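You operate a simulated robot arm through the tools that you are given. There is no shell and no other tool.

You are at the controls of a simulated robot arm. One attempt, no reset.

Task
Squeeze the orange half into the clear glass.
Fine: peel into the purple bowl; lever up again; the glass ends on the steel top over the drawers. Set down upright: clear glass.

Only the result counts: the job must be done as asked and must still hold three seconds after the hand-in. Knocking over, shifting, dropping, spilling or breaking anything else fails it.

Robot
A 6-joint arm with a two-finger gripper, fixed in place. Base frame: the origin is at the foot of the arm, x ahead of it, y to its left, z up; the work surface is at about z = 91. Lengths are in cm, angles in rad, forces in N, time in s.
With the tool pointing down near the work surface it reaches from about 14 to 68 cm from the base axis. Its first joint turns from -1.152 to 1.152 rad. Payload 2.45 kg.
The tool frame sits at the grasp point between the pads (the TCP): z along the fingers, y along the line on which they close. The tips reach 3 cm beyond it. The gripper opens to 10.6 cm. The gripper's body begins 7.9 cm behind the TCP.
Orientation is that of the tool frame in the base frame, as a unit quaternion [x, y, z, w]. With the fingers straight down and closing along the base's y, the tool's x points along the base's -x, its y along +y and its z along -z.

Tools
- The arm moves only by the tool arm_command. Its argument "moves" is one flat list of numbers, 6 for each row, row after row: the shift along the base's x, y, z in mm, then the turn, a rotation vector about the base's x, y, z in rad. In form: [tx, ty, tz, wx, wy, wz, tx, ty, tz, wx, wy, wz, ...]. A call has 1 to 20 rows; each row shifts and turns the commanded pose from where the row before left it. "claw" is the gripper command, from -1 (shut) to 1 (fully open), values between in proportion, set as the call begins (left out, the last holds). Rows are played at 5 a second. More than 5 cm and 0.15 rad between two rows, or a gripper value outside its range, and nothing of the call is played. A pose out of reach is approached as far as the arm can. The call stops where the force on the tool passes 70 N (or 10 N more than at its start, if that is more) or the arm is blocked; 0.2 s more then pass. The fingers move at their own pace (about 15.3 cm/s each) and stop on an object; they squeeze with about 37 N. The grip force told is the motor's: it shows also when the fingers shut on nothing. Time passes only in rows, and 0.2 s behind the last, so rows that do not move let the fingers close. The reply holds the time, the measured pose of the TCP, the force on the tool along the base axes, the opening and the grip force, in the units named above and with some noise, with the torque about the TCP (base axes, N m) and any sound that the robot's microphone picked up.
- Cameras (640 x 400 px; columns grow to the right, rows downward): "scene" is fixed at [4.1, 39.81, 141.45]; the picture's right is [-0.89, -0.45, 0.00], its down [-0.22, 0.43, -0.87] and it looks along [0.40, -0.78, -0.48] (base axes); focal length 214 px, centre (320, 200). "wrist" rides on the gripper at [7.6, -0.2, -10.6] in the tool frame; the picture's right is [0.02, 1.00, 0.00], its down [-0.78, 0.02, -0.62] and it looks along [-0.62, 0.01, 0.78] (tool axes); focal length 247 px, centre (320, 200). There is no depth. A picture from a camera that has moved, and an enlarged one, comes with that camera's place and axes in the base frame and with its lens.
- capture(camera): a new picture of that camera. It takes no simulated time.
- zoom(camera, box): a new picture of the part [left, top, right, bottom] of that camera's present view, enlarged. It takes no simulated time.
- hand_in(): hands the job in; it is judged then, once.

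Nothing tells you positions but the pictures and the camera data. Unless the task says otherwise, let go and move clear before handing in.

The tools are called after ">>>" by a JSON object that holds its "method" and its "body". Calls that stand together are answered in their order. arm_command: Moves the arm, as the interface text tells. Its arguments: {"type":"object","properties":{"moves":{"type":"array","items":{"type":"number"}},"claw":{"type":"number"}},"required":["moves"]} The other tools are called the same way: capture (camera) takes a picture; zoom (camera, box) takes an enlarged picture of a part of a camera's view; hand_in () hands the job in.

At the start:

```text
clock: 0.0
eef_pos: [32.96, 3.94, 135.54]
orientation: [0.0, 1.0, 0.0, -0.001]
force: [0.2, -0.3, 0.2]
ft_torque: [-0.02, 0.0, 0.02]
gripper_width: 10.61
finger_force: 0.1
```

scene: 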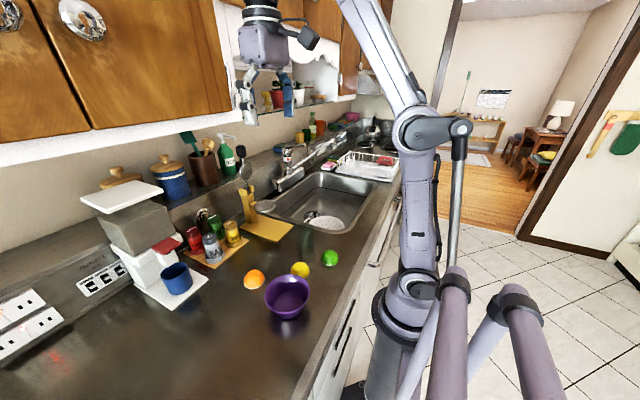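
wrist: 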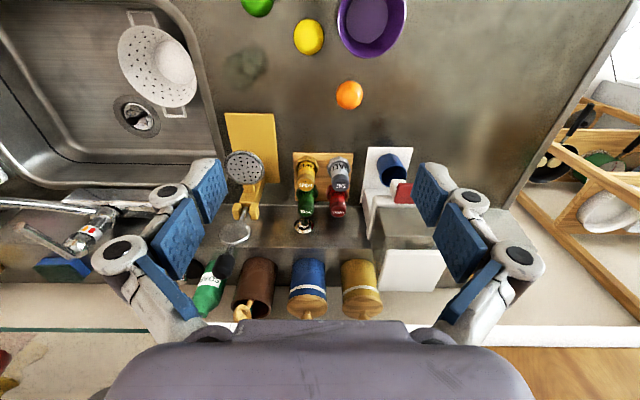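

I see a counter with a white appliance (maybe a drawer unit/coffee machine or juicer), a blue cup, spice jars on a board, a yellow tool, a purple bowl, and orange, lemon and lime items. I'll look more closely before moving.

>>> {"method": "zoom", "body": {"camera": "scene", "box": [60, 170, 220, 310]}}

>>> {"method": "zoom", "body": {"camera": "scene", "box": [200, 130, 360, 330]}}

>>> {"method": "zoom", "body": {"camera": "wrist", "box": [200, 120, 460, 330]}}

>>> {"method": "zoom", "body": {"camera": "wrist", "box": [220, 0, 460, 130]}}

>>> {"method": "zoom", "body": {"camera": "scene", "box": [220, 90, 420, 230]}}

```text
2.86 times, centred on (140, 240) of scene
camera zoom: at [4.1, 39.81, 141.45], right [-0.89, -0.45, 0.0], down [-0.22, 0.43, -0.87], along [0.4, -0.78, -0.48], focal length 613 px, centre (834, 86)
```

zoom: 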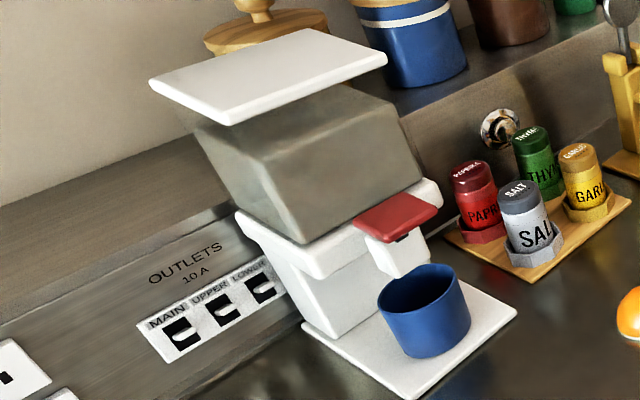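

```text
2.00 times, centred on (280, 230) of scene
camera zoom: at [4.1, 39.81, 141.45], right [-0.89, -0.45, 0.0], down [-0.22, 0.43, -0.87], along [0.4, -0.78, -0.48], focal length 429 px, centre (400, 140)
```

zoom: 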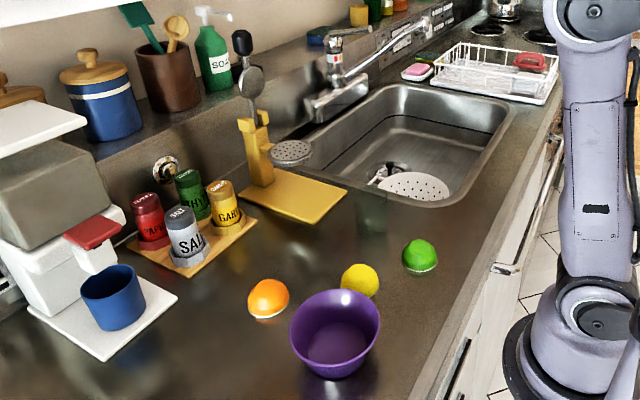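

```text
1.90 times, centred on (330, 225) of wrist
camera zoom: at [25.14, 3.74, 146.06], right [-0.02, 1.0, 0.0], down [0.78, 0.02, 0.62], along [0.62, 0.01, -0.78], focal length 470 px, centre (301, 152)
```

zoom: 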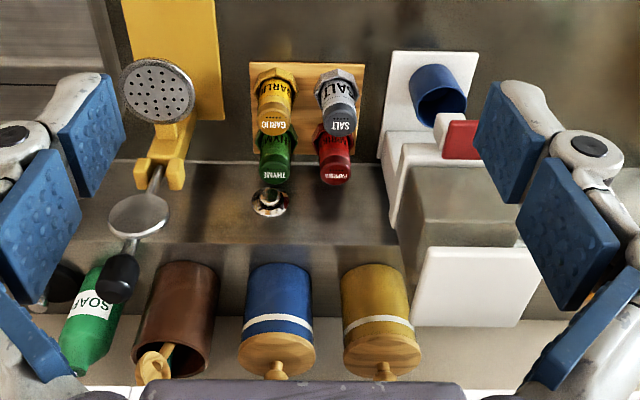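

```text
2.67 times, centred on (340, 65) of wrist
camera zoom: at [25.14, 3.74, 146.06], right [-0.02, 1.0, 0.0], down [0.78, 0.02, 0.62], along [0.62, 0.01, -0.78], focal length 659 px, centre (267, 560)
```

zoom: 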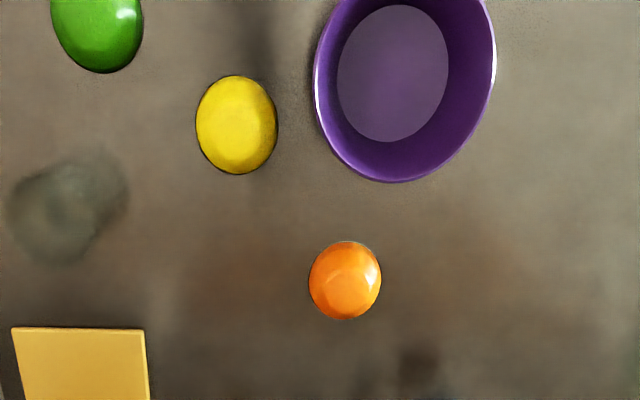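

```text
2.86 times, centred on (320, 160) of scene
camera zoom: at [4.1, 39.81, 141.45], right [-0.89, -0.45, 0.0], down [-0.22, 0.43, -0.87], along [0.4, -0.78, -0.48], focal length 613 px, centre (320, 314)
```

zoom: 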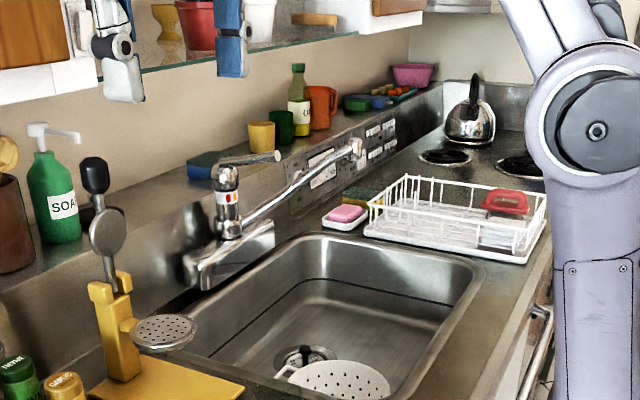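

The clear glass is faint, at about (35, -10.5). The press is the yellow stand, with its perforated cup at about (53, -12, 101). The orange half is at about (40, 10) and the purple bowl at about (27, 12). I'll look in more detail at the press, the glass and the drawers.

>>> {"method": "zoom", "body": {"camera": "scene", "box": [270, 210, 350, 260]}}

>>> {"method": "zoom", "body": {"camera": "scene", "box": [220, 140, 300, 250]}}

>>> {"method": "zoom", "body": {"camera": "scene", "box": [290, 220, 430, 400]}}

>>> {"method": "zoom", "body": {"camera": "wrist", "box": [200, 100, 300, 260]}}

>>> {"method": "zoom", "body": {"camera": "wrist", "box": [210, 20, 310, 120]}}

>>> {"method": "zoom", "body": {"camera": "wrist", "box": [440, 40, 640, 300]}}

```text
8.00 times, centred on (310, 235) of scene
camera zoom: at [4.1, 39.81, 141.45], right [-0.89, -0.45, 0.0], down [-0.22, 0.43, -0.87], along [0.4, -0.78, -0.48], focal length 1716 px, centre (400, -80)
```

zoom: 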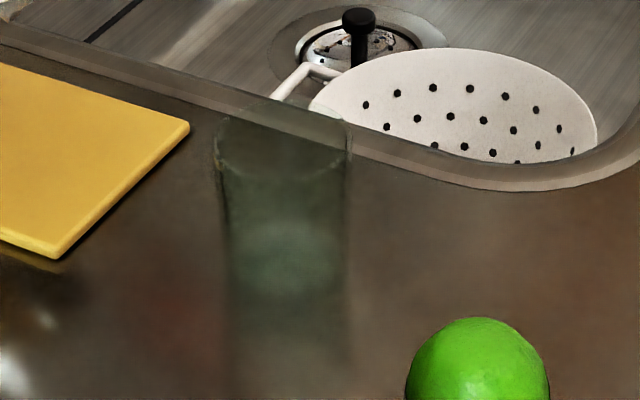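

```text
3.64 times, centred on (260, 195) of scene
camera zoom: at [4.1, 39.81, 141.45], right [-0.89, -0.45, 0.0], down [-0.22, 0.43, -0.87], along [0.4, -0.78, -0.48], focal length 780 px, centre (538, 218)
```

zoom: 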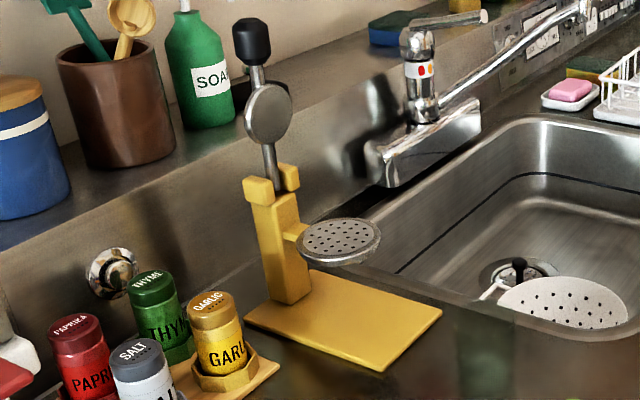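

```text
2.22 times, centred on (360, 310) of scene
camera zoom: at [4.1, 39.81, 141.45], right [-0.89, -0.45, 0.0], down [-0.22, 0.43, -0.87], along [0.4, -0.78, -0.48], focal length 477 px, centre (231, -44)
```

zoom: 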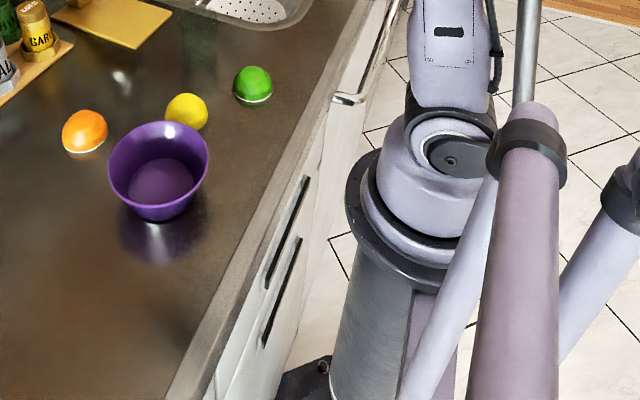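

```text
2.50 times, centred on (250, 180) of wrist
camera zoom: at [25.14, 3.74, 146.06], right [-0.02, 1.0, 0.0], down [0.78, 0.02, 0.62], along [0.62, 0.01, -0.78], focal length 617 px, centre (495, 250)
```

zoom: 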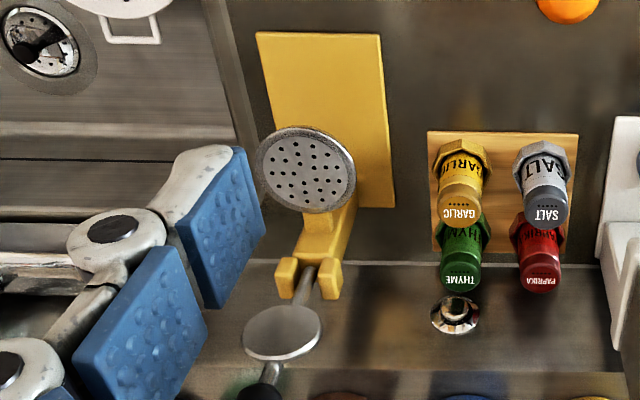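

```text
4.00 times, centred on (260, 70) of wrist
camera zoom: at [25.14, 3.74, 146.06], right [-0.02, 1.0, 0.0], down [0.78, 0.02, 0.62], along [0.62, 0.01, -0.78], focal length 988 px, centre (560, 720)
```

zoom: 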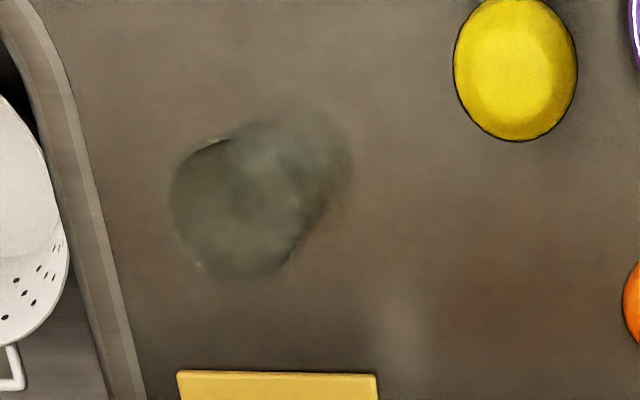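

```text
1.54 times, centred on (540, 170) of wrist
camera zoom: at [25.14, 3.74, 146.06], right [-0.02, 1.0, 0.0], down [0.78, 0.02, 0.62], along [0.62, 0.01, -0.78], focal length 380 px, centre (-18, 246)
```

zoom: 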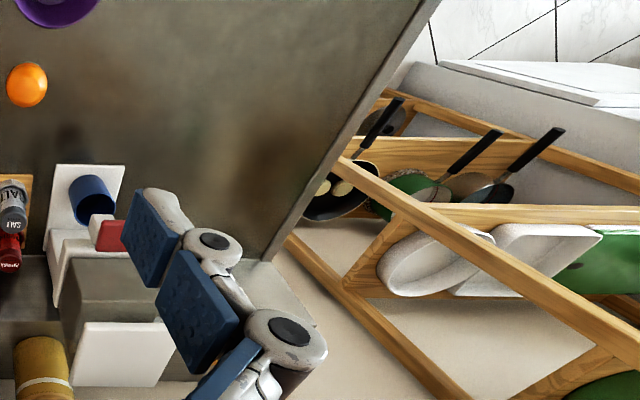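

The press has a base at about x 44–62, y -17 to -6. Its pivot is near (61, -11.5, 107) and its knob near (60, -11.5, 121). I'll move the wrist camera in front of the press for a closer look.

>>> {"method": "arm_command", "body": {"moves": [5, -38, -10, 0, 0, 0, 5, -38, -10, 0, 0, 0, 5, -38, -10, 0, 0, 0, 5, -38, -10, 0, 0, 0, 0, 0, 0, 0, 0, 0]}}

>>> {"method": "capture", "body": {"camera": "wrist"}}

>>> {"method": "capture", "body": {"camera": "scene"}}

```text
clock: 1.2
eef_pos: [34.91, -11.34, 131.36]
orientation: [0.0, 1.0, 0.0, 0.0]
force: [0.2, 0.1, -0.4]
ft_torque: [0.02, 0.02, -0.02]
gripper_width: 10.62
finger_force: 0.0
```

```text
taken
camera wrist: at [27.1, -11.61, 142.04], right [-0.02, 1.0, 0.0], down [0.78, 0.02, 0.62], along [0.62, 0.01, -0.78], focal length 247 px, centre (320, 200)
```

wrist: 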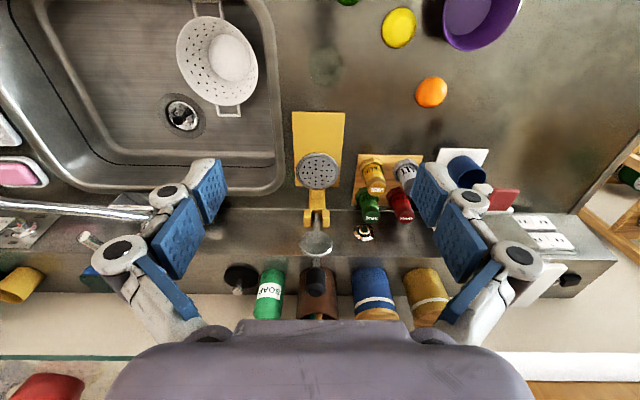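

```text
taken
```

scene: 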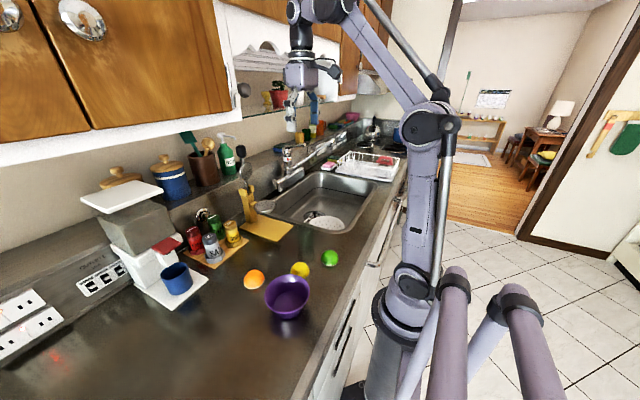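

The wrist view matches my estimates. I'll tilt the tool forward about 50° and lower it to get a level view of the press, the glass and the gap under the cup.

>>> {"method": "arm_command", "body": {"moves": [0, 0, -35, 0, -0.1455, 0, 0, 0, -35, 0, -0.1455, 0, 0, 0, -35, 0, -0.1455, 0, 0, 0, -35, 0, -0.1455, 0, 0, 0, -35, 0, -0.1455, 0, 0, 0, -35, 0, -0.1455, 0, 0, 0, 0, 0, 0, 0]}}

>>> {"method": "capture", "body": {"camera": "wrist"}}

>>> {"method": "capture", "body": {"camera": "scene"}}

```text
clock: 2.8
eef_pos: [35.0, -11.37, 110.43]
orientation: [0.0, 0.906, -0.001, 0.424]
force: [0.2, -0.3, 0.1]
ft_torque: [0.02, 0.01, 0.02]
gripper_width: 10.61
finger_force: 0.1
```

```text
taken
camera wrist: at [21.73, -11.55, 111.31], right [-0.01, 1.0, -0.02], down [0.02, 0.02, 1.0], along [1.0, 0.01, -0.02], focal length 247 px, centre (320, 200)
```

wrist: 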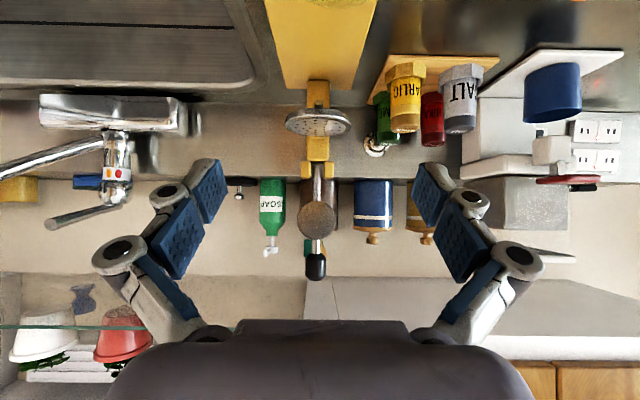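

```text
taken
```

scene: 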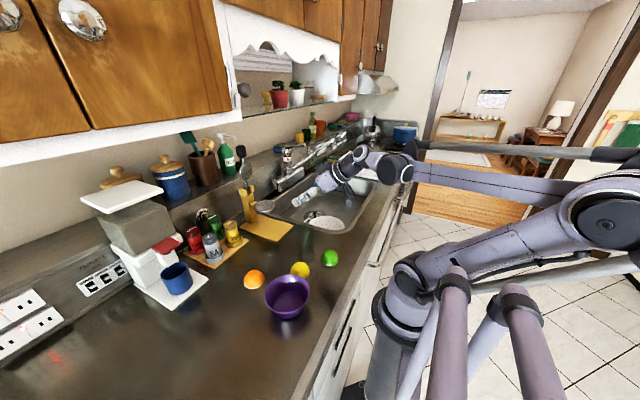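

The picture is upside down but level. I'll zoom in on the press.

>>> {"method": "zoom", "body": {"camera": "wrist", "box": [240, 0, 400, 100]}}

>>> {"method": "zoom", "body": {"camera": "wrist", "box": [240, 80, 400, 290]}}

>>> {"method": "zoom", "body": {"camera": "scene", "box": [250, 140, 420, 290]}}

```text
4.00 times, centred on (320, 50) of wrist
camera zoom: at [21.73, -11.55, 111.31], right [-0.01, 1.0, -0.02], down [0.02, 0.02, 1.0], along [1.0, 0.01, -0.02], focal length 988 px, centre (320, 800)
```

zoom: 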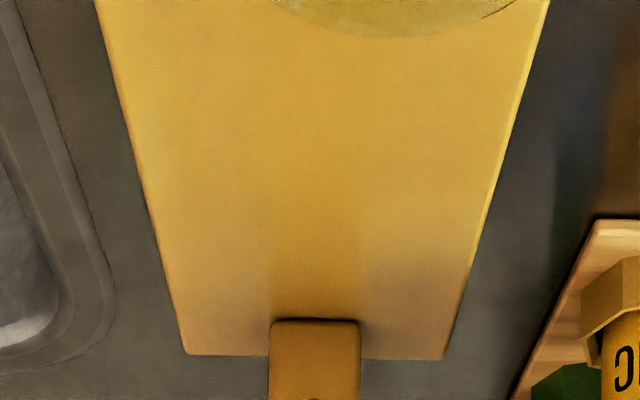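

```text
1.90 times, centred on (320, 185) of wrist
camera zoom: at [21.73, -11.55, 111.31], right [-0.01, 1.0, -0.02], down [0.02, 0.02, 1.0], along [1.0, 0.01, -0.02], focal length 470 px, centre (320, 229)
```

zoom: 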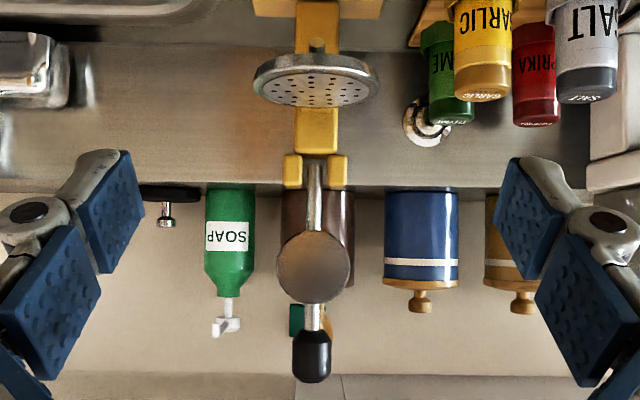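

```text
2.67 times, centred on (335, 215) of scene
camera zoom: at [4.1, 39.81, 141.45], right [-0.89, -0.45, 0.0], down [-0.22, 0.43, -0.87], along [0.4, -0.78, -0.48], focal length 572 px, centre (280, 160)
```

zoom: 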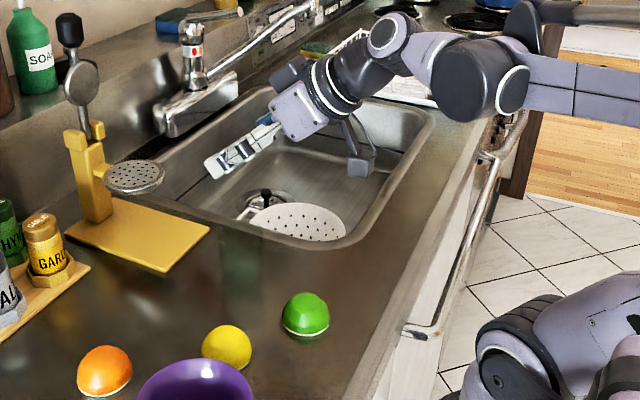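

>>> {"method": "zoom", "body": {"camera": "wrist", "box": [275, 70, 365, 170]}}

>>> {"method": "zoom", "body": {"camera": "wrist", "box": [280, 140, 360, 285]}}

>>> {"method": "zoom", "body": {"camera": "scene", "box": [230, 150, 290, 240]}}

```text
4.00 times, centred on (320, 120) of wrist
camera zoom: at [21.73, -11.55, 111.31], right [-0.01, 1.0, -0.02], down [0.02, 0.02, 1.0], along [1.0, 0.01, -0.02], focal length 988 px, centre (320, 520)
```

zoom: 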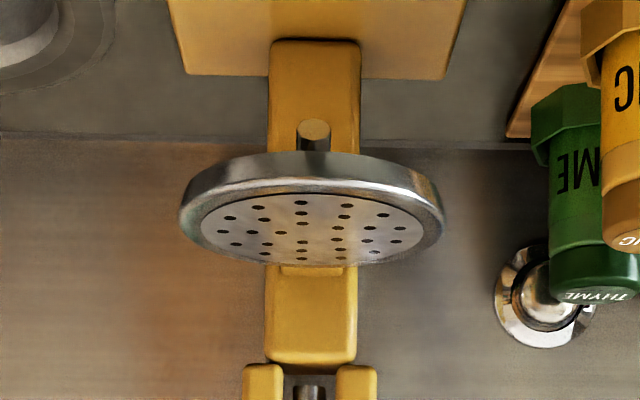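

```text
2.76 times, centred on (320, 212) of wrist
camera zoom: at [21.73, -11.55, 111.31], right [-0.01, 1.0, -0.02], down [0.02, 0.02, 1.0], along [1.0, 0.01, -0.02], focal length 681 px, centre (320, 166)
```

zoom: 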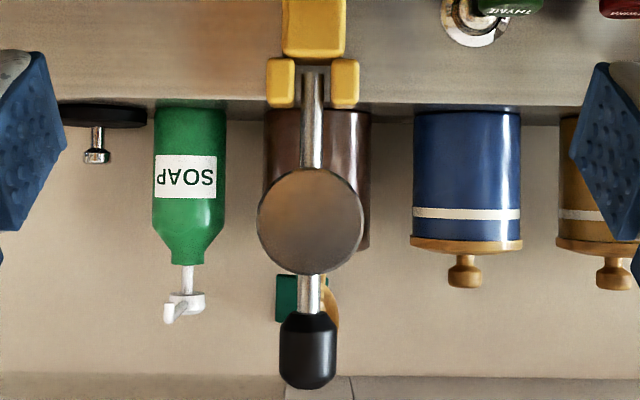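

```text
4.44 times, centred on (260, 195) of scene
camera zoom: at [4.1, 39.81, 141.45], right [-0.89, -0.45, 0.0], down [-0.22, 0.43, -0.87], along [0.4, -0.78, -0.48], focal length 953 px, centre (587, 222)
```

zoom: 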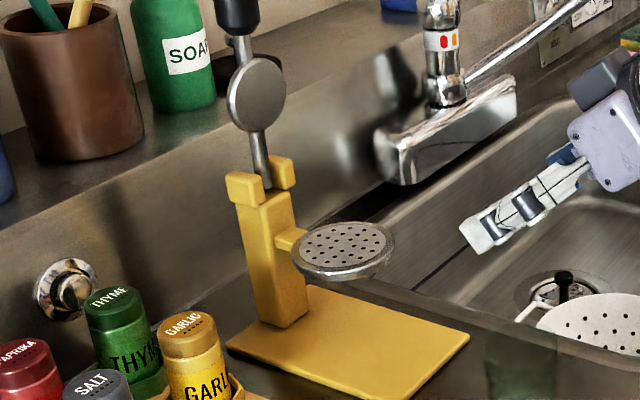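

The press has a cup with a wall, and possibly a spout beneath it, so the clearance matters. I'll centre on the glass in y and lower the camera to rim level to measure the heights.

>>> {"method": "arm_command", "body": {"moves": [-20, 6, 0, 0, 0, 0, -20, 6, 0, 0, 0, 0, 0, 0, -40, 0, 0, 0, 0, 0, -30, 0, 0, 0, 0, 0, 0, 0, 0, 0]}}

>>> {"method": "capture", "body": {"camera": "wrist"}}

>>> {"method": "zoom", "body": {"camera": "wrist", "box": [260, 80, 400, 200]}}

>>> {"method": "zoom", "body": {"camera": "scene", "box": [250, 140, 420, 290]}}

```text
clock: 4.0
eef_pos: [30.92, -10.21, 103.37]
orientation: [0.0, 0.906, 0.0, 0.423]
force: [-1.3, -0.9, -0.3]
ft_torque: [-0.01, 0.04, 0.0]
gripper_width: 10.61
finger_force: 0.0
```

```text
taken
camera wrist: at [17.72, -10.38, 104.32], right [-0.01, 1.0, -0.02], down [0.03, 0.02, 1.0], along [1.0, 0.01, -0.03], focal length 247 px, centre (320, 200)
```

wrist: 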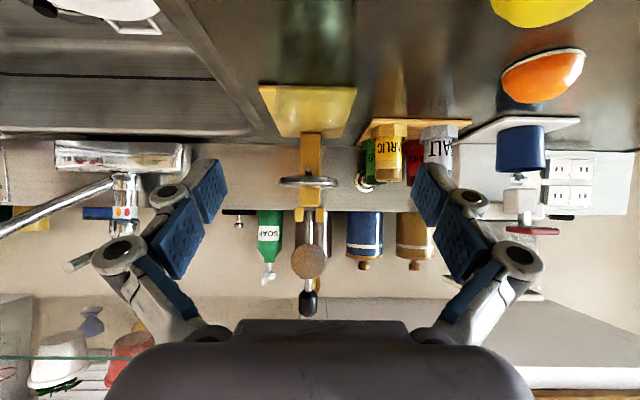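

```text
3.33 times, centred on (330, 140) of wrist
camera zoom: at [17.72, -10.38, 104.32], right [-0.01, 1.0, -0.02], down [0.03, 0.02, 1.0], along [1.0, 0.01, -0.03], focal length 823 px, centre (287, 400)
```

zoom: 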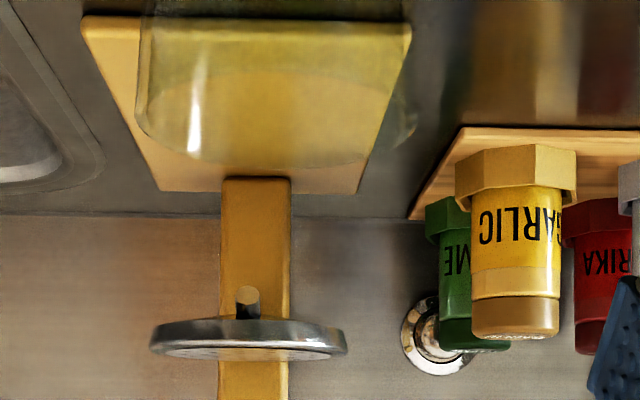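

```text
2.67 times, centred on (335, 215) of scene
camera zoom: at [4.1, 39.81, 141.45], right [-0.89, -0.45, 0.0], down [-0.22, 0.43, -0.87], along [0.4, -0.78, -0.48], focal length 572 px, centre (280, 160)
```

zoom: 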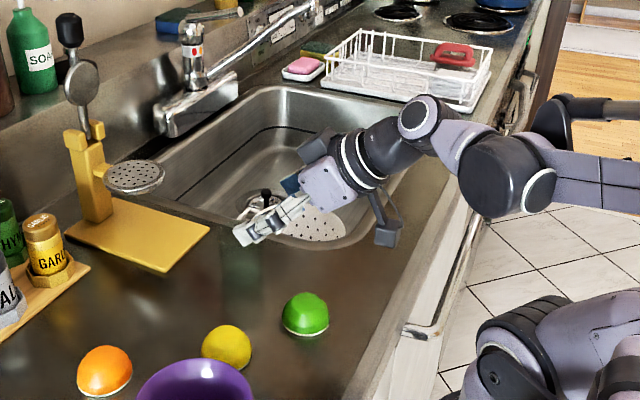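

The cup rim is near z 101.4 and the spout bottom near 98.5. The glass rim is near 97.8 while it stands on the counter. I'll lower further for a truly level measurement.

>>> {"method": "arm_command", "body": {"moves": [0, -2, -20, 0, 0, 0, 0, -1, -20, 0, 0, 0, 0, 0, -16, 0, 0, 0, 0, 0, 0, 0, 0, 0]}}

>>> {"method": "zoom", "body": {"camera": "wrist", "box": [260, 120, 380, 240]}}

>>> {"method": "zoom", "body": {"camera": "wrist", "box": [240, 20, 400, 200]}}

>>> {"method": "zoom", "body": {"camera": "scene", "box": [250, 140, 420, 290]}}

```text
clock: 5.0
eef_pos: [30.81, -10.38, 97.87]
orientation: [0.0, 0.906, 0.0, 0.423]
force: [-0.3, -0.2, 0.1]
ft_torque: [0.0, 0.03, -0.01]
gripper_width: 10.58
finger_force: 0.1
```

```text
3.33 times, centred on (320, 180) of wrist
camera zoom: at [17.73, -10.6, 98.77], right [-0.01, 1.0, -0.02], down [0.03, 0.02, 1.0], along [1.0, 0.01, -0.03], focal length 823 px, centre (320, 267)
```

zoom: 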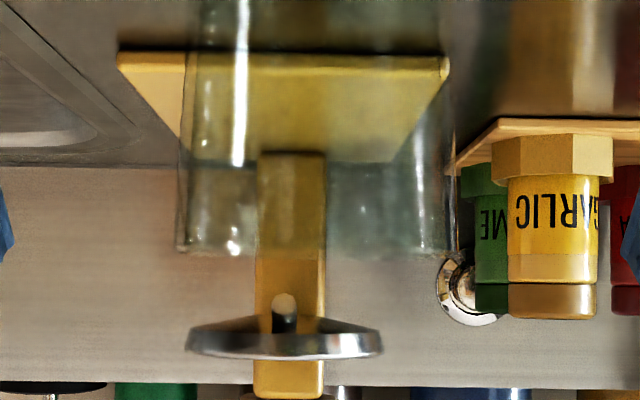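

```text
2.22 times, centred on (320, 110) of wrist
camera zoom: at [17.73, -10.6, 98.77], right [-0.01, 1.0, -0.02], down [0.03, 0.02, 1.0], along [1.0, 0.01, -0.03], focal length 549 px, centre (320, 400)
```

zoom: 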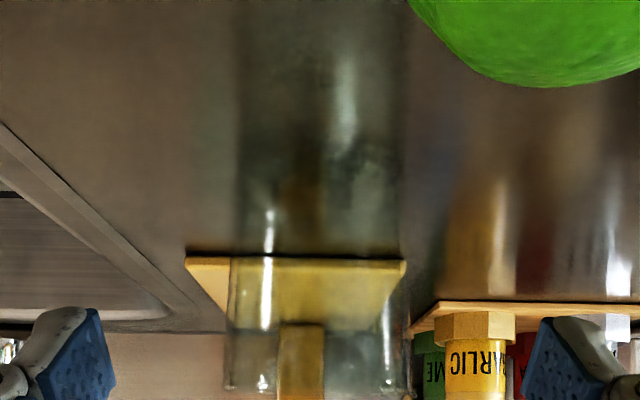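

```text
2.67 times, centred on (335, 215) of scene
camera zoom: at [4.1, 39.81, 141.45], right [-0.89, -0.45, 0.0], down [-0.22, 0.43, -0.87], along [0.4, -0.78, -0.48], focal length 572 px, centre (280, 160)
```

zoom: 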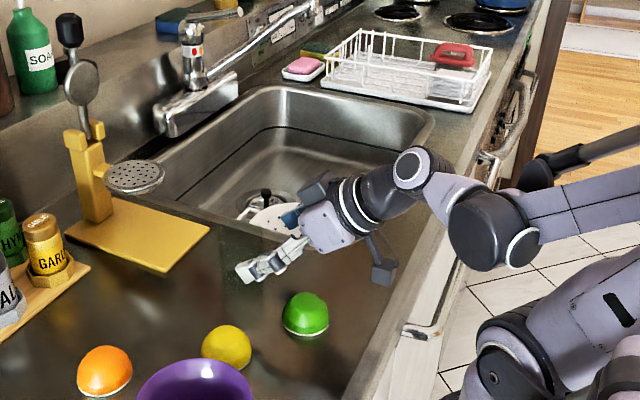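

>>> {"method": "zoom", "body": {"camera": "wrist", "box": [280, 125, 340, 165]}}

>>> {"method": "zoom", "body": {"camera": "wrist", "box": [285, 180, 345, 235]}}

>>> {"method": "zoom", "body": {"camera": "wrist", "box": [255, 130, 305, 170]}}

>>> {"method": "zoom", "body": {"camera": "wrist", "box": [260, 170, 380, 220]}}

```text
10.00 times, centred on (310, 145) of wrist
camera zoom: at [17.73, -10.6, 98.77], right [-0.01, 1.0, -0.02], down [0.03, 0.02, 1.0], along [1.0, 0.01, -0.03], focal length 2470 px, centre (420, 750)
```

zoom: 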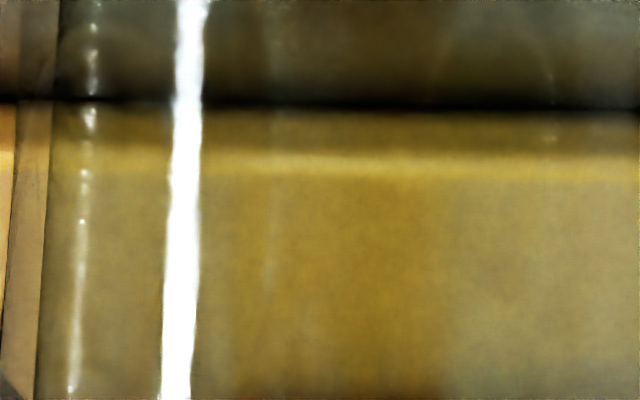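

```text
7.27 times, centred on (315, 208) of wrist
camera zoom: at [17.73, -10.6, 98.77], right [-0.01, 1.0, -0.02], down [0.03, 0.02, 1.0], along [1.0, 0.01, -0.03], focal length 1796 px, centre (356, 146)
```

zoom: 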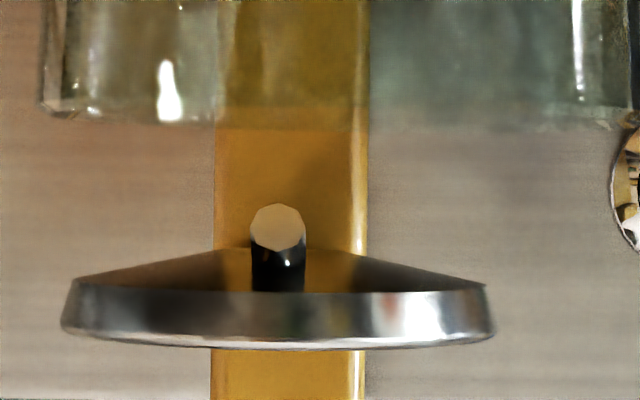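

```text
10.00 times, centred on (280, 150) of wrist
camera zoom: at [17.73, -10.6, 98.77], right [-0.01, 1.0, -0.02], down [0.03, 0.02, 1.0], along [1.0, 0.01, -0.03], focal length 2470 px, centre (720, 700)
```

zoom: 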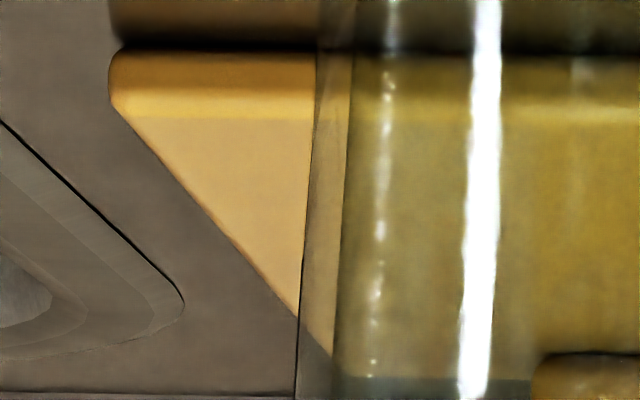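

```text
5.33 times, centred on (320, 195) of wrist
camera zoom: at [17.73, -10.6, 98.77], right [-0.01, 1.0, -0.02], down [0.03, 0.02, 1.0], along [1.0, 0.01, -0.03], focal length 1317 px, centre (320, 227)
```

zoom: 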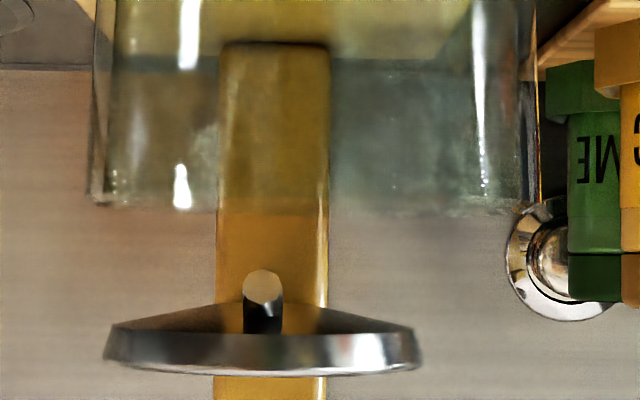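

The spout mouth is at about (49.8, -11.8, 99.4) and faces forward and down. The glass is about 6.9 cm tall and 5.75 cm wide, centred at about (35.3, -10.45). I'll move the tilted fingers around it and close partway to check centring.

>>> {"method": "arm_command", "body": {"moves": [11, 0, -9, 0, 0, 0, 11, 0, -9, 0, 0, 0, 11, 0, -8, 0, 0, 0, 0, 0, 0, 0, 0, 0]}}

>>> {"method": "arm_command", "body": {"moves": [0, 0, 0, 0, 0, 0, 0, 0, 0, 0, 0, 0], "claw": 0.25}}

>>> {"method": "capture", "body": {"camera": "wrist"}}

>>> {"method": "zoom", "body": {"camera": "scene", "box": [270, 180, 390, 280]}}

```text
clock: 6.0
eef_pos: [34.11, -10.33, 95.12]
orientation: [0.0, 0.906, 0.0, 0.422]
force: [1.1, 0.7, 0.3]
ft_torque: [0.0, 0.02, 0.03]
gripper_width: 10.59
finger_force: 0.0
```

```text
clock: 6.6
eef_pos: [34.16, -10.27, 95.29]
orientation: [-0.001, 0.906, 0.001, 0.423]
force: [-0.2, -0.5, 0.3]
ft_torque: [-0.02, 0.01, 0.0]
gripper_width: 6.61
finger_force: 0.0
```

```text
taken
camera wrist: at [20.99, -10.51, 96.18], right [-0.01, 1.0, -0.02], down [0.03, 0.02, 1.0], along [1.0, 0.01, -0.03], focal length 247 px, centre (320, 200)
```

wrist: 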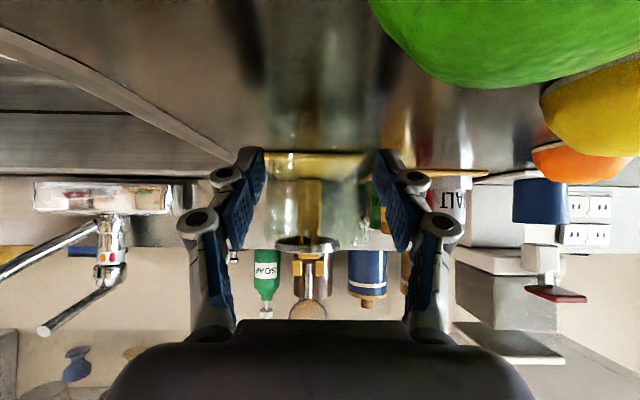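

```text
4.00 times, centred on (330, 230) of scene
camera zoom: at [4.1, 39.81, 141.45], right [-0.89, -0.45, 0.0], down [-0.22, 0.43, -0.87], along [0.4, -0.78, -0.48], focal length 858 px, centre (280, 80)
```

zoom: 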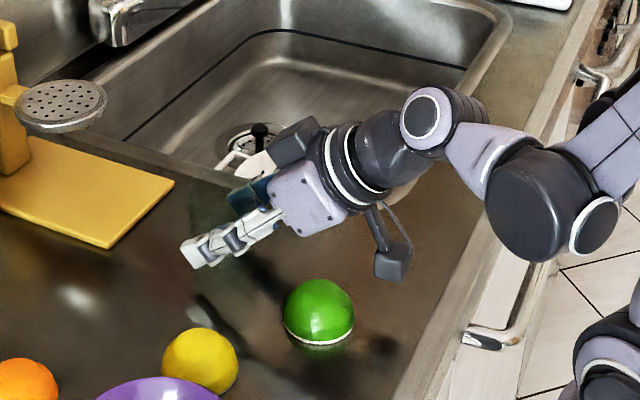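

>>> {"method": "zoom", "body": {"camera": "wrist", "box": [220, 120, 420, 260]}}

>>> {"method": "zoom", "body": {"camera": "wrist", "box": [250, 190, 380, 260]}}

```text
2.86 times, centred on (320, 190) of wrist
camera zoom: at [20.99, -10.51, 96.18], right [-0.01, 1.0, -0.02], down [0.03, 0.02, 1.0], along [1.0, 0.01, -0.03], focal length 706 px, centre (320, 229)
```

zoom: 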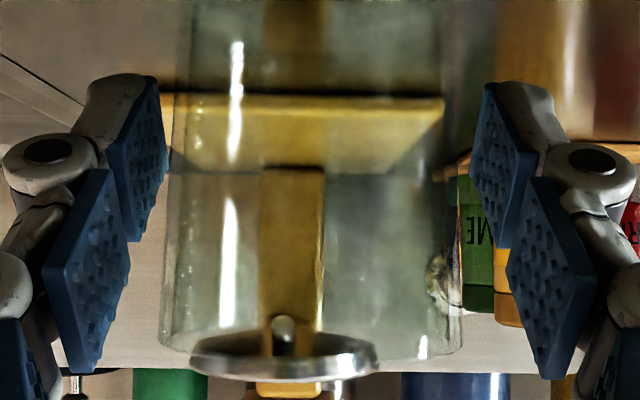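

```text
4.92 times, centred on (315, 225) of wrist
camera zoom: at [20.99, -10.51, 96.18], right [-0.01, 1.0, -0.02], down [0.03, 0.02, 1.0], along [1.0, 0.01, -0.03], focal length 1216 px, centre (345, 77)
```

zoom: 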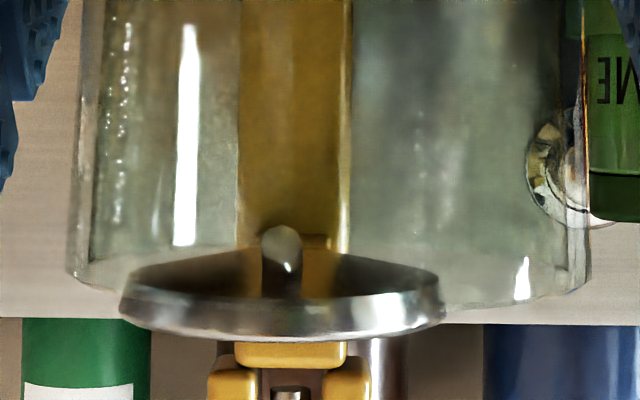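

The glass sits about 1.5 mm to the -y side of the gripper centre. I'll correct that, then close on it.

>>> {"method": "arm_command", "body": {"moves": [0, -1.5, 0, 0, 0, 0, 0, 0, 0, 0, 0, 0]}}

>>> {"method": "arm_command", "body": {"moves": [0, 0, 0, 0, 0, 0, 0, 0, 0, 0, 0, 0, 0, 0, 0, 0, 0, 0], "claw": -0.1}}

>>> {"method": "zoom", "body": {"camera": "wrist", "box": [220, 120, 420, 260]}}

```text
clock: 7.2
eef_pos: [34.21, -10.38, 95.26]
orientation: [0.0, 0.906, 0.0, 0.423]
force: [-0.3, 0.1, -0.2]
ft_torque: [0.0, -0.02, 0.01]
gripper_width: 6.63
finger_force: 0.0
```

```text
clock: 8.0
eef_pos: [34.16, -10.41, 95.28]
orientation: [-0.001, 0.906, 0.0, 0.424]
force: [0.4, -1.1, 5.6]
ft_torque: [-0.19, -0.1, -0.09]
gripper_width: 5.6
finger_force: 36.9
```

```text
2.86 times, centred on (320, 190) of wrist
camera zoom: at [21.0, -10.69, 96.18], right [-0.01, 1.0, -0.02], down [0.03, 0.02, 1.0], along [1.0, 0.01, -0.03], focal length 706 px, centre (320, 229)
```

zoom: 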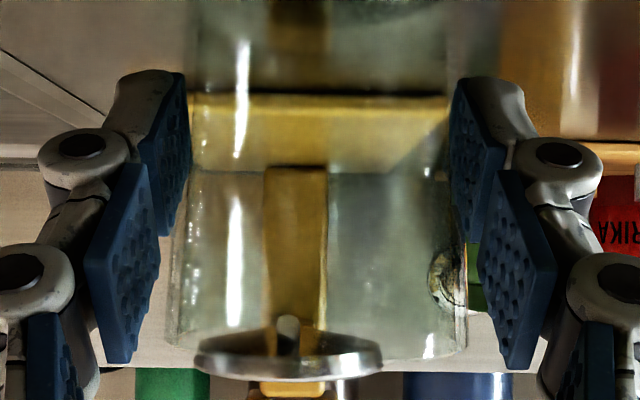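

Gripped at 5.6 cm width with 37 N. I'll lift 2 cm gently and carry it forward to just in front of the spout, over the board.

>>> {"method": "arm_command", "body": {"moves": [0, 0, 7, 0, 0, 0, 0, 0, 13, 0, 0, 0, 0, 0, 0, 0, 0, 0]}}

>>> {"method": "zoom", "body": {"camera": "wrist", "box": [220, 120, 420, 260]}}

>>> {"method": "zoom", "body": {"camera": "scene", "box": [270, 180, 390, 280]}}

```text
clock: 8.8
eef_pos: [34.3, -10.47, 97.27]
orientation: [0.0, 0.906, 0.0, 0.423]
force: [-0.5, 0.1, -0.5]
ft_torque: [-0.03, 0.01, -0.03]
gripper_width: 5.59
finger_force: 37.1
```

```text
2.86 times, centred on (320, 190) of wrist
camera zoom: at [21.03, -10.66, 98.19], right [-0.01, 1.0, -0.02], down [0.03, 0.02, 1.0], along [1.0, 0.01, -0.03], focal length 706 px, centre (320, 229)
```

zoom: 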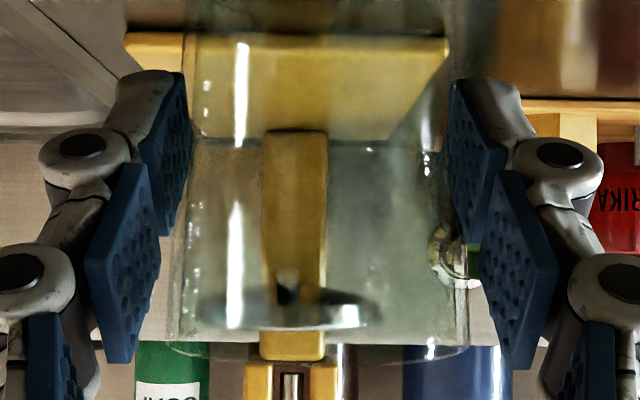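

```text
4.00 times, centred on (330, 230) of scene
camera zoom: at [4.11, 39.81, 141.45], right [-0.89, -0.45, 0.0], down [-0.22, 0.43, -0.87], along [0.4, -0.78, -0.48], focal length 858 px, centre (280, 80)
```

zoom: 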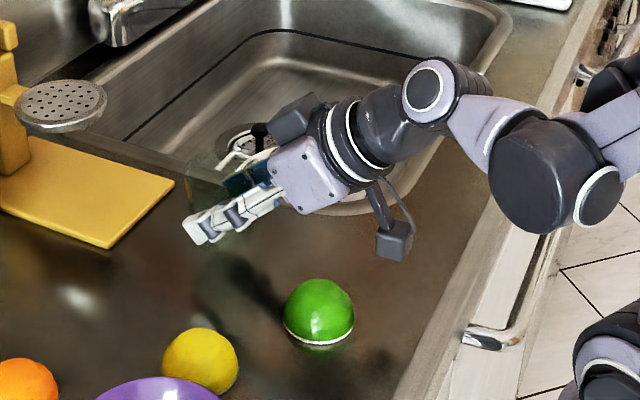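

>>> {"method": "arm_command", "body": {"moves": [22, -3, 0, 0, 0, 0, 22, -3, 0, 0, 0, 0, 22, -3, 0, 0, 0, 0, 22, -3, 0, 0, 0, 0, 20, -1, 0, 0, 0, 0, 0, 0, 0, 0, 0, 0]}}

>>> {"method": "zoom", "body": {"camera": "wrist", "box": [220, 120, 420, 260]}}

>>> {"method": "zoom", "body": {"camera": "scene", "box": [220, 150, 340, 250]}}

```text
clock: 10.2
eef_pos: [45.03, -11.81, 97.36]
orientation: [0.0, 0.906, 0.0, 0.422]
force: [-0.1, 0.2, -1.5]
ft_torque: [0.0, 0.03, 0.01]
gripper_width: 5.57
finger_force: 36.9
```

```text
2.86 times, centred on (320, 190) of wrist
camera zoom: at [31.87, -12.01, 98.25], right [-0.01, 1.0, -0.02], down [0.03, 0.02, 1.0], along [1.0, 0.01, -0.03], focal length 706 px, centre (320, 229)
```

zoom: 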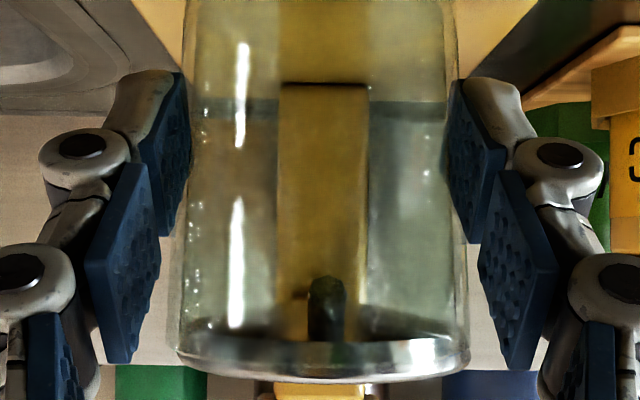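

```text
4.00 times, centred on (280, 200) of scene
camera zoom: at [4.11, 39.81, 141.45], right [-0.89, -0.45, 0.0], down [-0.22, 0.43, -0.87], along [0.4, -0.78, -0.48], focal length 858 px, centre (480, 200)
```

zoom: 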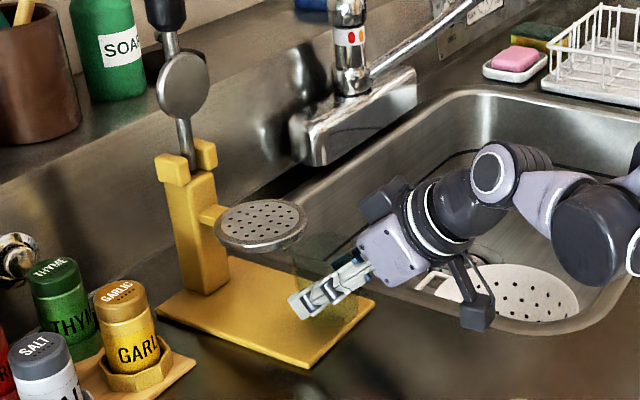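

The glass is lined up with the spout. I'll lower it towards the board and watch the force.

>>> {"method": "arm_command", "body": {"moves": [0, 0, -5, 0, 0, 0, 0, 0, -4, 0, 0, 0, 0, 0, 0, 0, 0, 0]}}

>>> {"method": "arm_command", "body": {"moves": [0, 0, -1, 0, 0, 0, 0, 0, -1, 0, 0, 0, 0, 0, 0, 0, 0, 0]}}

>>> {"method": "zoom", "body": {"camera": "wrist", "box": [220, 120, 420, 260]}}

```text
clock: 11.0
eef_pos: [45.03, -11.71, 96.3]
orientation: [0.0, 0.906, 0.001, 0.422]
force: [0.4, -0.4, -1.8]
ft_torque: [-0.01, -0.01, 0.02]
gripper_width: 5.58
finger_force: 37.3
```

```text
clock: 11.8
eef_pos: [45.02, -11.79, 96.24]
orientation: [0.002, 0.906, -0.001, 0.422]
force: [-0.8, 0.2, -1.5]
ft_torque: [-0.01, 0.02, 0.03]
gripper_width: 5.6
finger_force: 37.3
```

```text
2.86 times, centred on (320, 190) of wrist
camera zoom: at [31.82, -11.98, 97.09], right [-0.01, 1.0, -0.02], down [0.03, 0.02, 1.0], along [1.0, 0.01, -0.03], focal length 706 px, centre (320, 229)
```

zoom: 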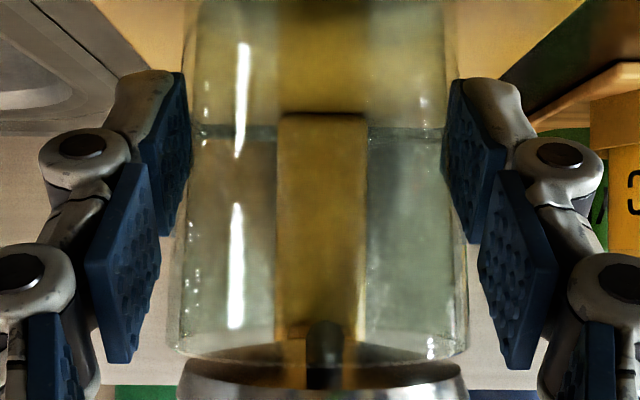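

>>> {"method": "arm_command", "body": {"moves": [0, 0, -0.7, 0, 0, 0, 0, 0, 0, 0, 0, 0]}}

>>> {"method": "arm_command", "body": {"moves": [0, 0, -0.7, 0, 0, 0, 0, 0, 0, 0, 0, 0]}}

```text
clock: 12.4
eef_pos: [44.96, -11.74, 96.11]
orientation: [0.001, 0.906, 0.0, 0.423]
force: [0.4, 0.3, -1.5]
ft_torque: [-0.01, 0.05, 0.0]
gripper_width: 5.56
finger_force: 36.9
```

```text
clock: 13.0
eef_pos: [44.95, -11.69, 96.07]
orientation: [0.0, 0.906, -0.001, 0.423]
force: [0.3, -0.2, -1.4]
ft_torque: [0.0, 0.02, 0.03]
gripper_width: 5.58
finger_force: 36.8
```

>>> {"method": "arm_command", "body": {"moves": [0, 0, -0.7, 0, 0, 0, 0, 0, 0, 0, 0, 0]}}

>>> {"method": "arm_command", "body": {"moves": [0, 0, -0.7, 0, 0, 0, 0, 0, 0, 0, 0, 0]}}

>>> {"method": "zoom", "body": {"camera": "wrist", "box": [260, 190, 380, 260]}}

>>> {"method": "zoom", "body": {"camera": "wrist", "box": [260, 60, 380, 160]}}

```text
clock: 13.6
eef_pos: [45.08, -11.89, 95.89]
orientation: [0.0, 0.906, 0.0, 0.424]
force: [2.5, 1.1, 6.8]
ft_torque: [0.22, -0.22, -0.05]
gripper_width: 5.56
finger_force: 37.2
```

```text
clock: 14.2
eef_pos: [44.99, -11.82, 95.94]
orientation: [0.0, 0.906, 0.0, 0.423]
force: [2.7, -0.6, 5.4]
ft_torque: [0.16, -0.24, -0.06]
gripper_width: 5.52
finger_force: 36.6
```

```text
5.33 times, centred on (320, 225) of wrist
camera zoom: at [31.79, -12.03, 96.8], right [-0.01, 1.0, -0.02], down [0.03, 0.02, 1.0], along [1.0, 0.01, -0.03], focal length 1317 px, centre (320, 67)
```

zoom: 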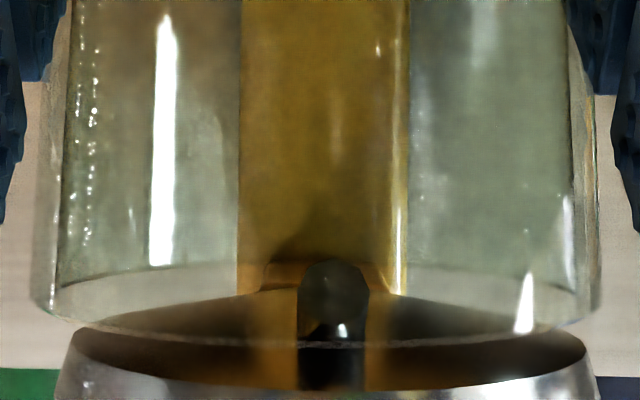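

```text
4.00 times, centred on (320, 110) of wrist
camera zoom: at [31.79, -12.03, 96.8], right [-0.01, 1.0, -0.02], down [0.03, 0.02, 1.0], along [1.0, 0.01, -0.03], focal length 988 px, centre (320, 560)
```

zoom: 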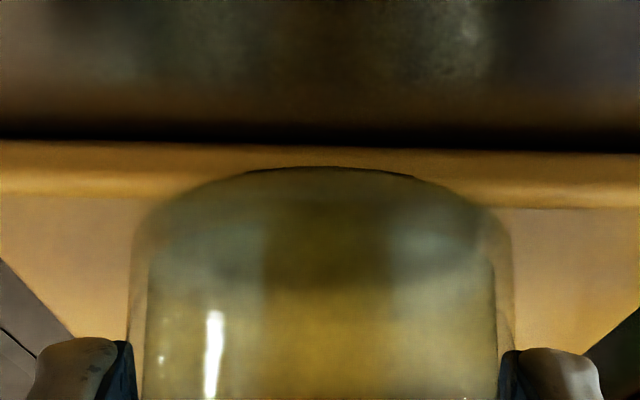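

The glass touches the board at TCP z of about 95.95. The rim is about 1.5 mm below the spout lip. I'll ease off slightly and slide it forward in small steps, checking the force each time.

>>> {"method": "arm_command", "body": {"moves": [0, 0, 0.5, 0, 0, 0, 0, 0, 0, 0, 0, 0]}}

>>> {"method": "arm_command", "body": {"moves": [3, 0, 0, 0, 0, 0, 3, 0, 0, 0, 0, 0]}}

>>> {"method": "arm_command", "body": {"moves": [2, 0, 0, 0, 0, 0]}}

>>> {"method": "zoom", "body": {"camera": "wrist", "box": [260, 190, 380, 270]}}

```text
clock: 14.8
eef_pos: [44.95, -11.75, 95.96]
orientation: [0.0, 0.907, 0.0, 0.422]
force: [0.3, 0.5, -1.7]
ft_torque: [0.01, 0.03, 0.01]
gripper_width: 5.52
finger_force: 36.8
```

```text
clock: 15.4
eef_pos: [45.61, -11.76, 95.92]
orientation: [0.0, 0.906, 0.0, 0.423]
force: [-0.7, -0.7, -1.0]
ft_torque: [-0.04, 0.0, -0.01]
gripper_width: 5.5
finger_force: 37.4
```

```text
clock: 15.8
eef_pos: [45.7, -11.82, 95.85]
orientation: [0.001, 0.906, -0.001, 0.422]
force: [0.3, -0.1, -0.6]
ft_torque: [0.02, 0.0, -0.02]
gripper_width: 5.51
finger_force: 37.6
```

```text
5.00 times, centred on (320, 230) of wrist
camera zoom: at [32.6, -11.98, 96.88], right [-0.01, 1.0, -0.02], down [0.03, 0.02, 1.0], along [1.0, 0.01, -0.03], focal length 1235 px, centre (320, 50)
```

zoom: 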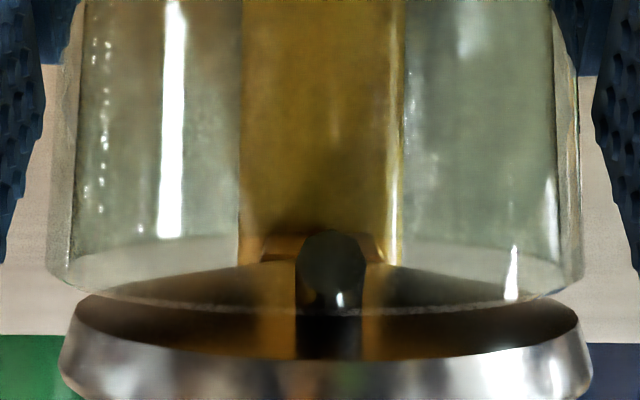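

>>> {"method": "zoom", "body": {"camera": "wrist", "box": [295, 225, 355, 265]}}

>>> {"method": "zoom", "body": {"camera": "wrist", "box": [265, 215, 325, 255]}}

>>> {"method": "zoom", "body": {"camera": "scene", "box": [250, 180, 310, 230]}}

```text
10.00 times, centred on (325, 245) of wrist
camera zoom: at [32.6, -11.98, 96.88], right [-0.01, 1.0, -0.02], down [0.03, 0.02, 1.0], along [1.0, 0.01, -0.03], focal length 2470 px, centre (270, -250)
```

zoom: 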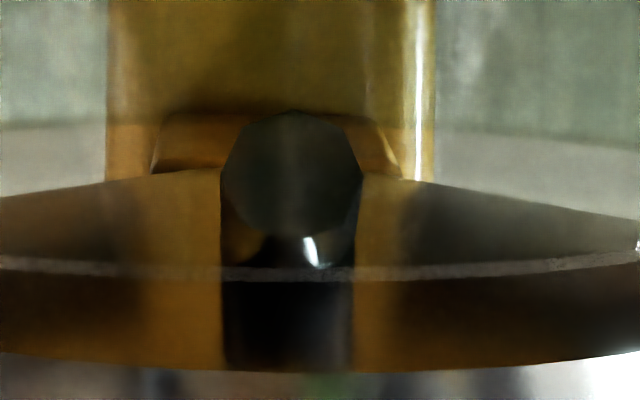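

```text
10.00 times, centred on (295, 235) of wrist
camera zoom: at [32.6, -11.98, 96.88], right [-0.01, 1.0, -0.02], down [0.03, 0.02, 1.0], along [1.0, 0.01, -0.03], focal length 2470 px, centre (570, -150)
```

zoom: 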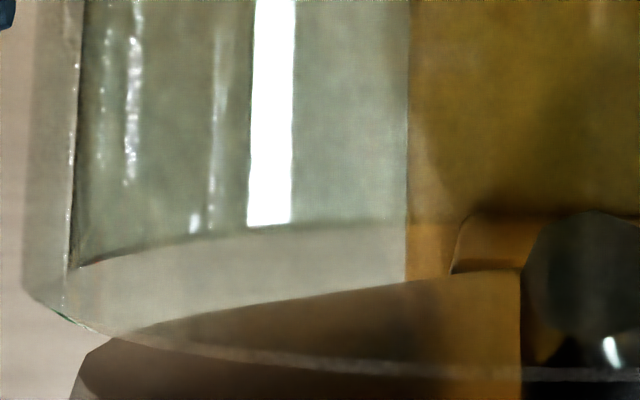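

```text
8.00 times, centred on (280, 205) of scene
camera zoom: at [4.11, 39.81, 141.45], right [-0.89, -0.45, 0.0], down [-0.22, 0.43, -0.87], along [0.4, -0.78, -0.48], focal length 1716 px, centre (640, 160)
```

zoom: 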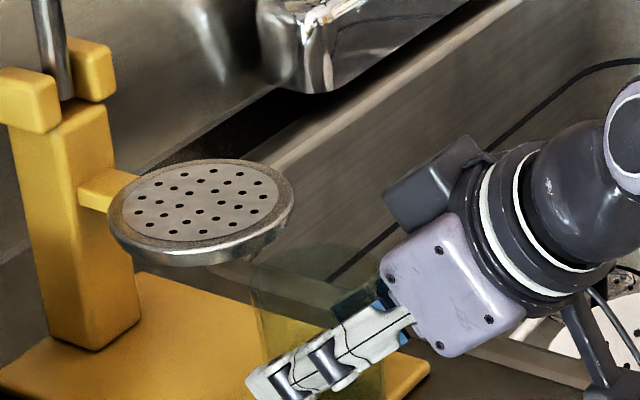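

The rim and the spout lip look very close in height. I'll set the glass down here, fully on the board and in front of the spout, then release and back off for a truly level comparison.

>>> {"method": "arm_command", "body": {"moves": [0, 0, -0.5, 0, 0, 0, 0, 0, 0, 0, 0, 0]}}

```text
clock: 16.4
eef_pos: [45.71, -11.87, 95.88]
orientation: [0.0, 0.906, 0.0, 0.423]
force: [0.1, -0.8, -0.4]
ft_torque: [0.01, 0.0, 0.01]
gripper_width: 5.51
finger_force: 36.9
```

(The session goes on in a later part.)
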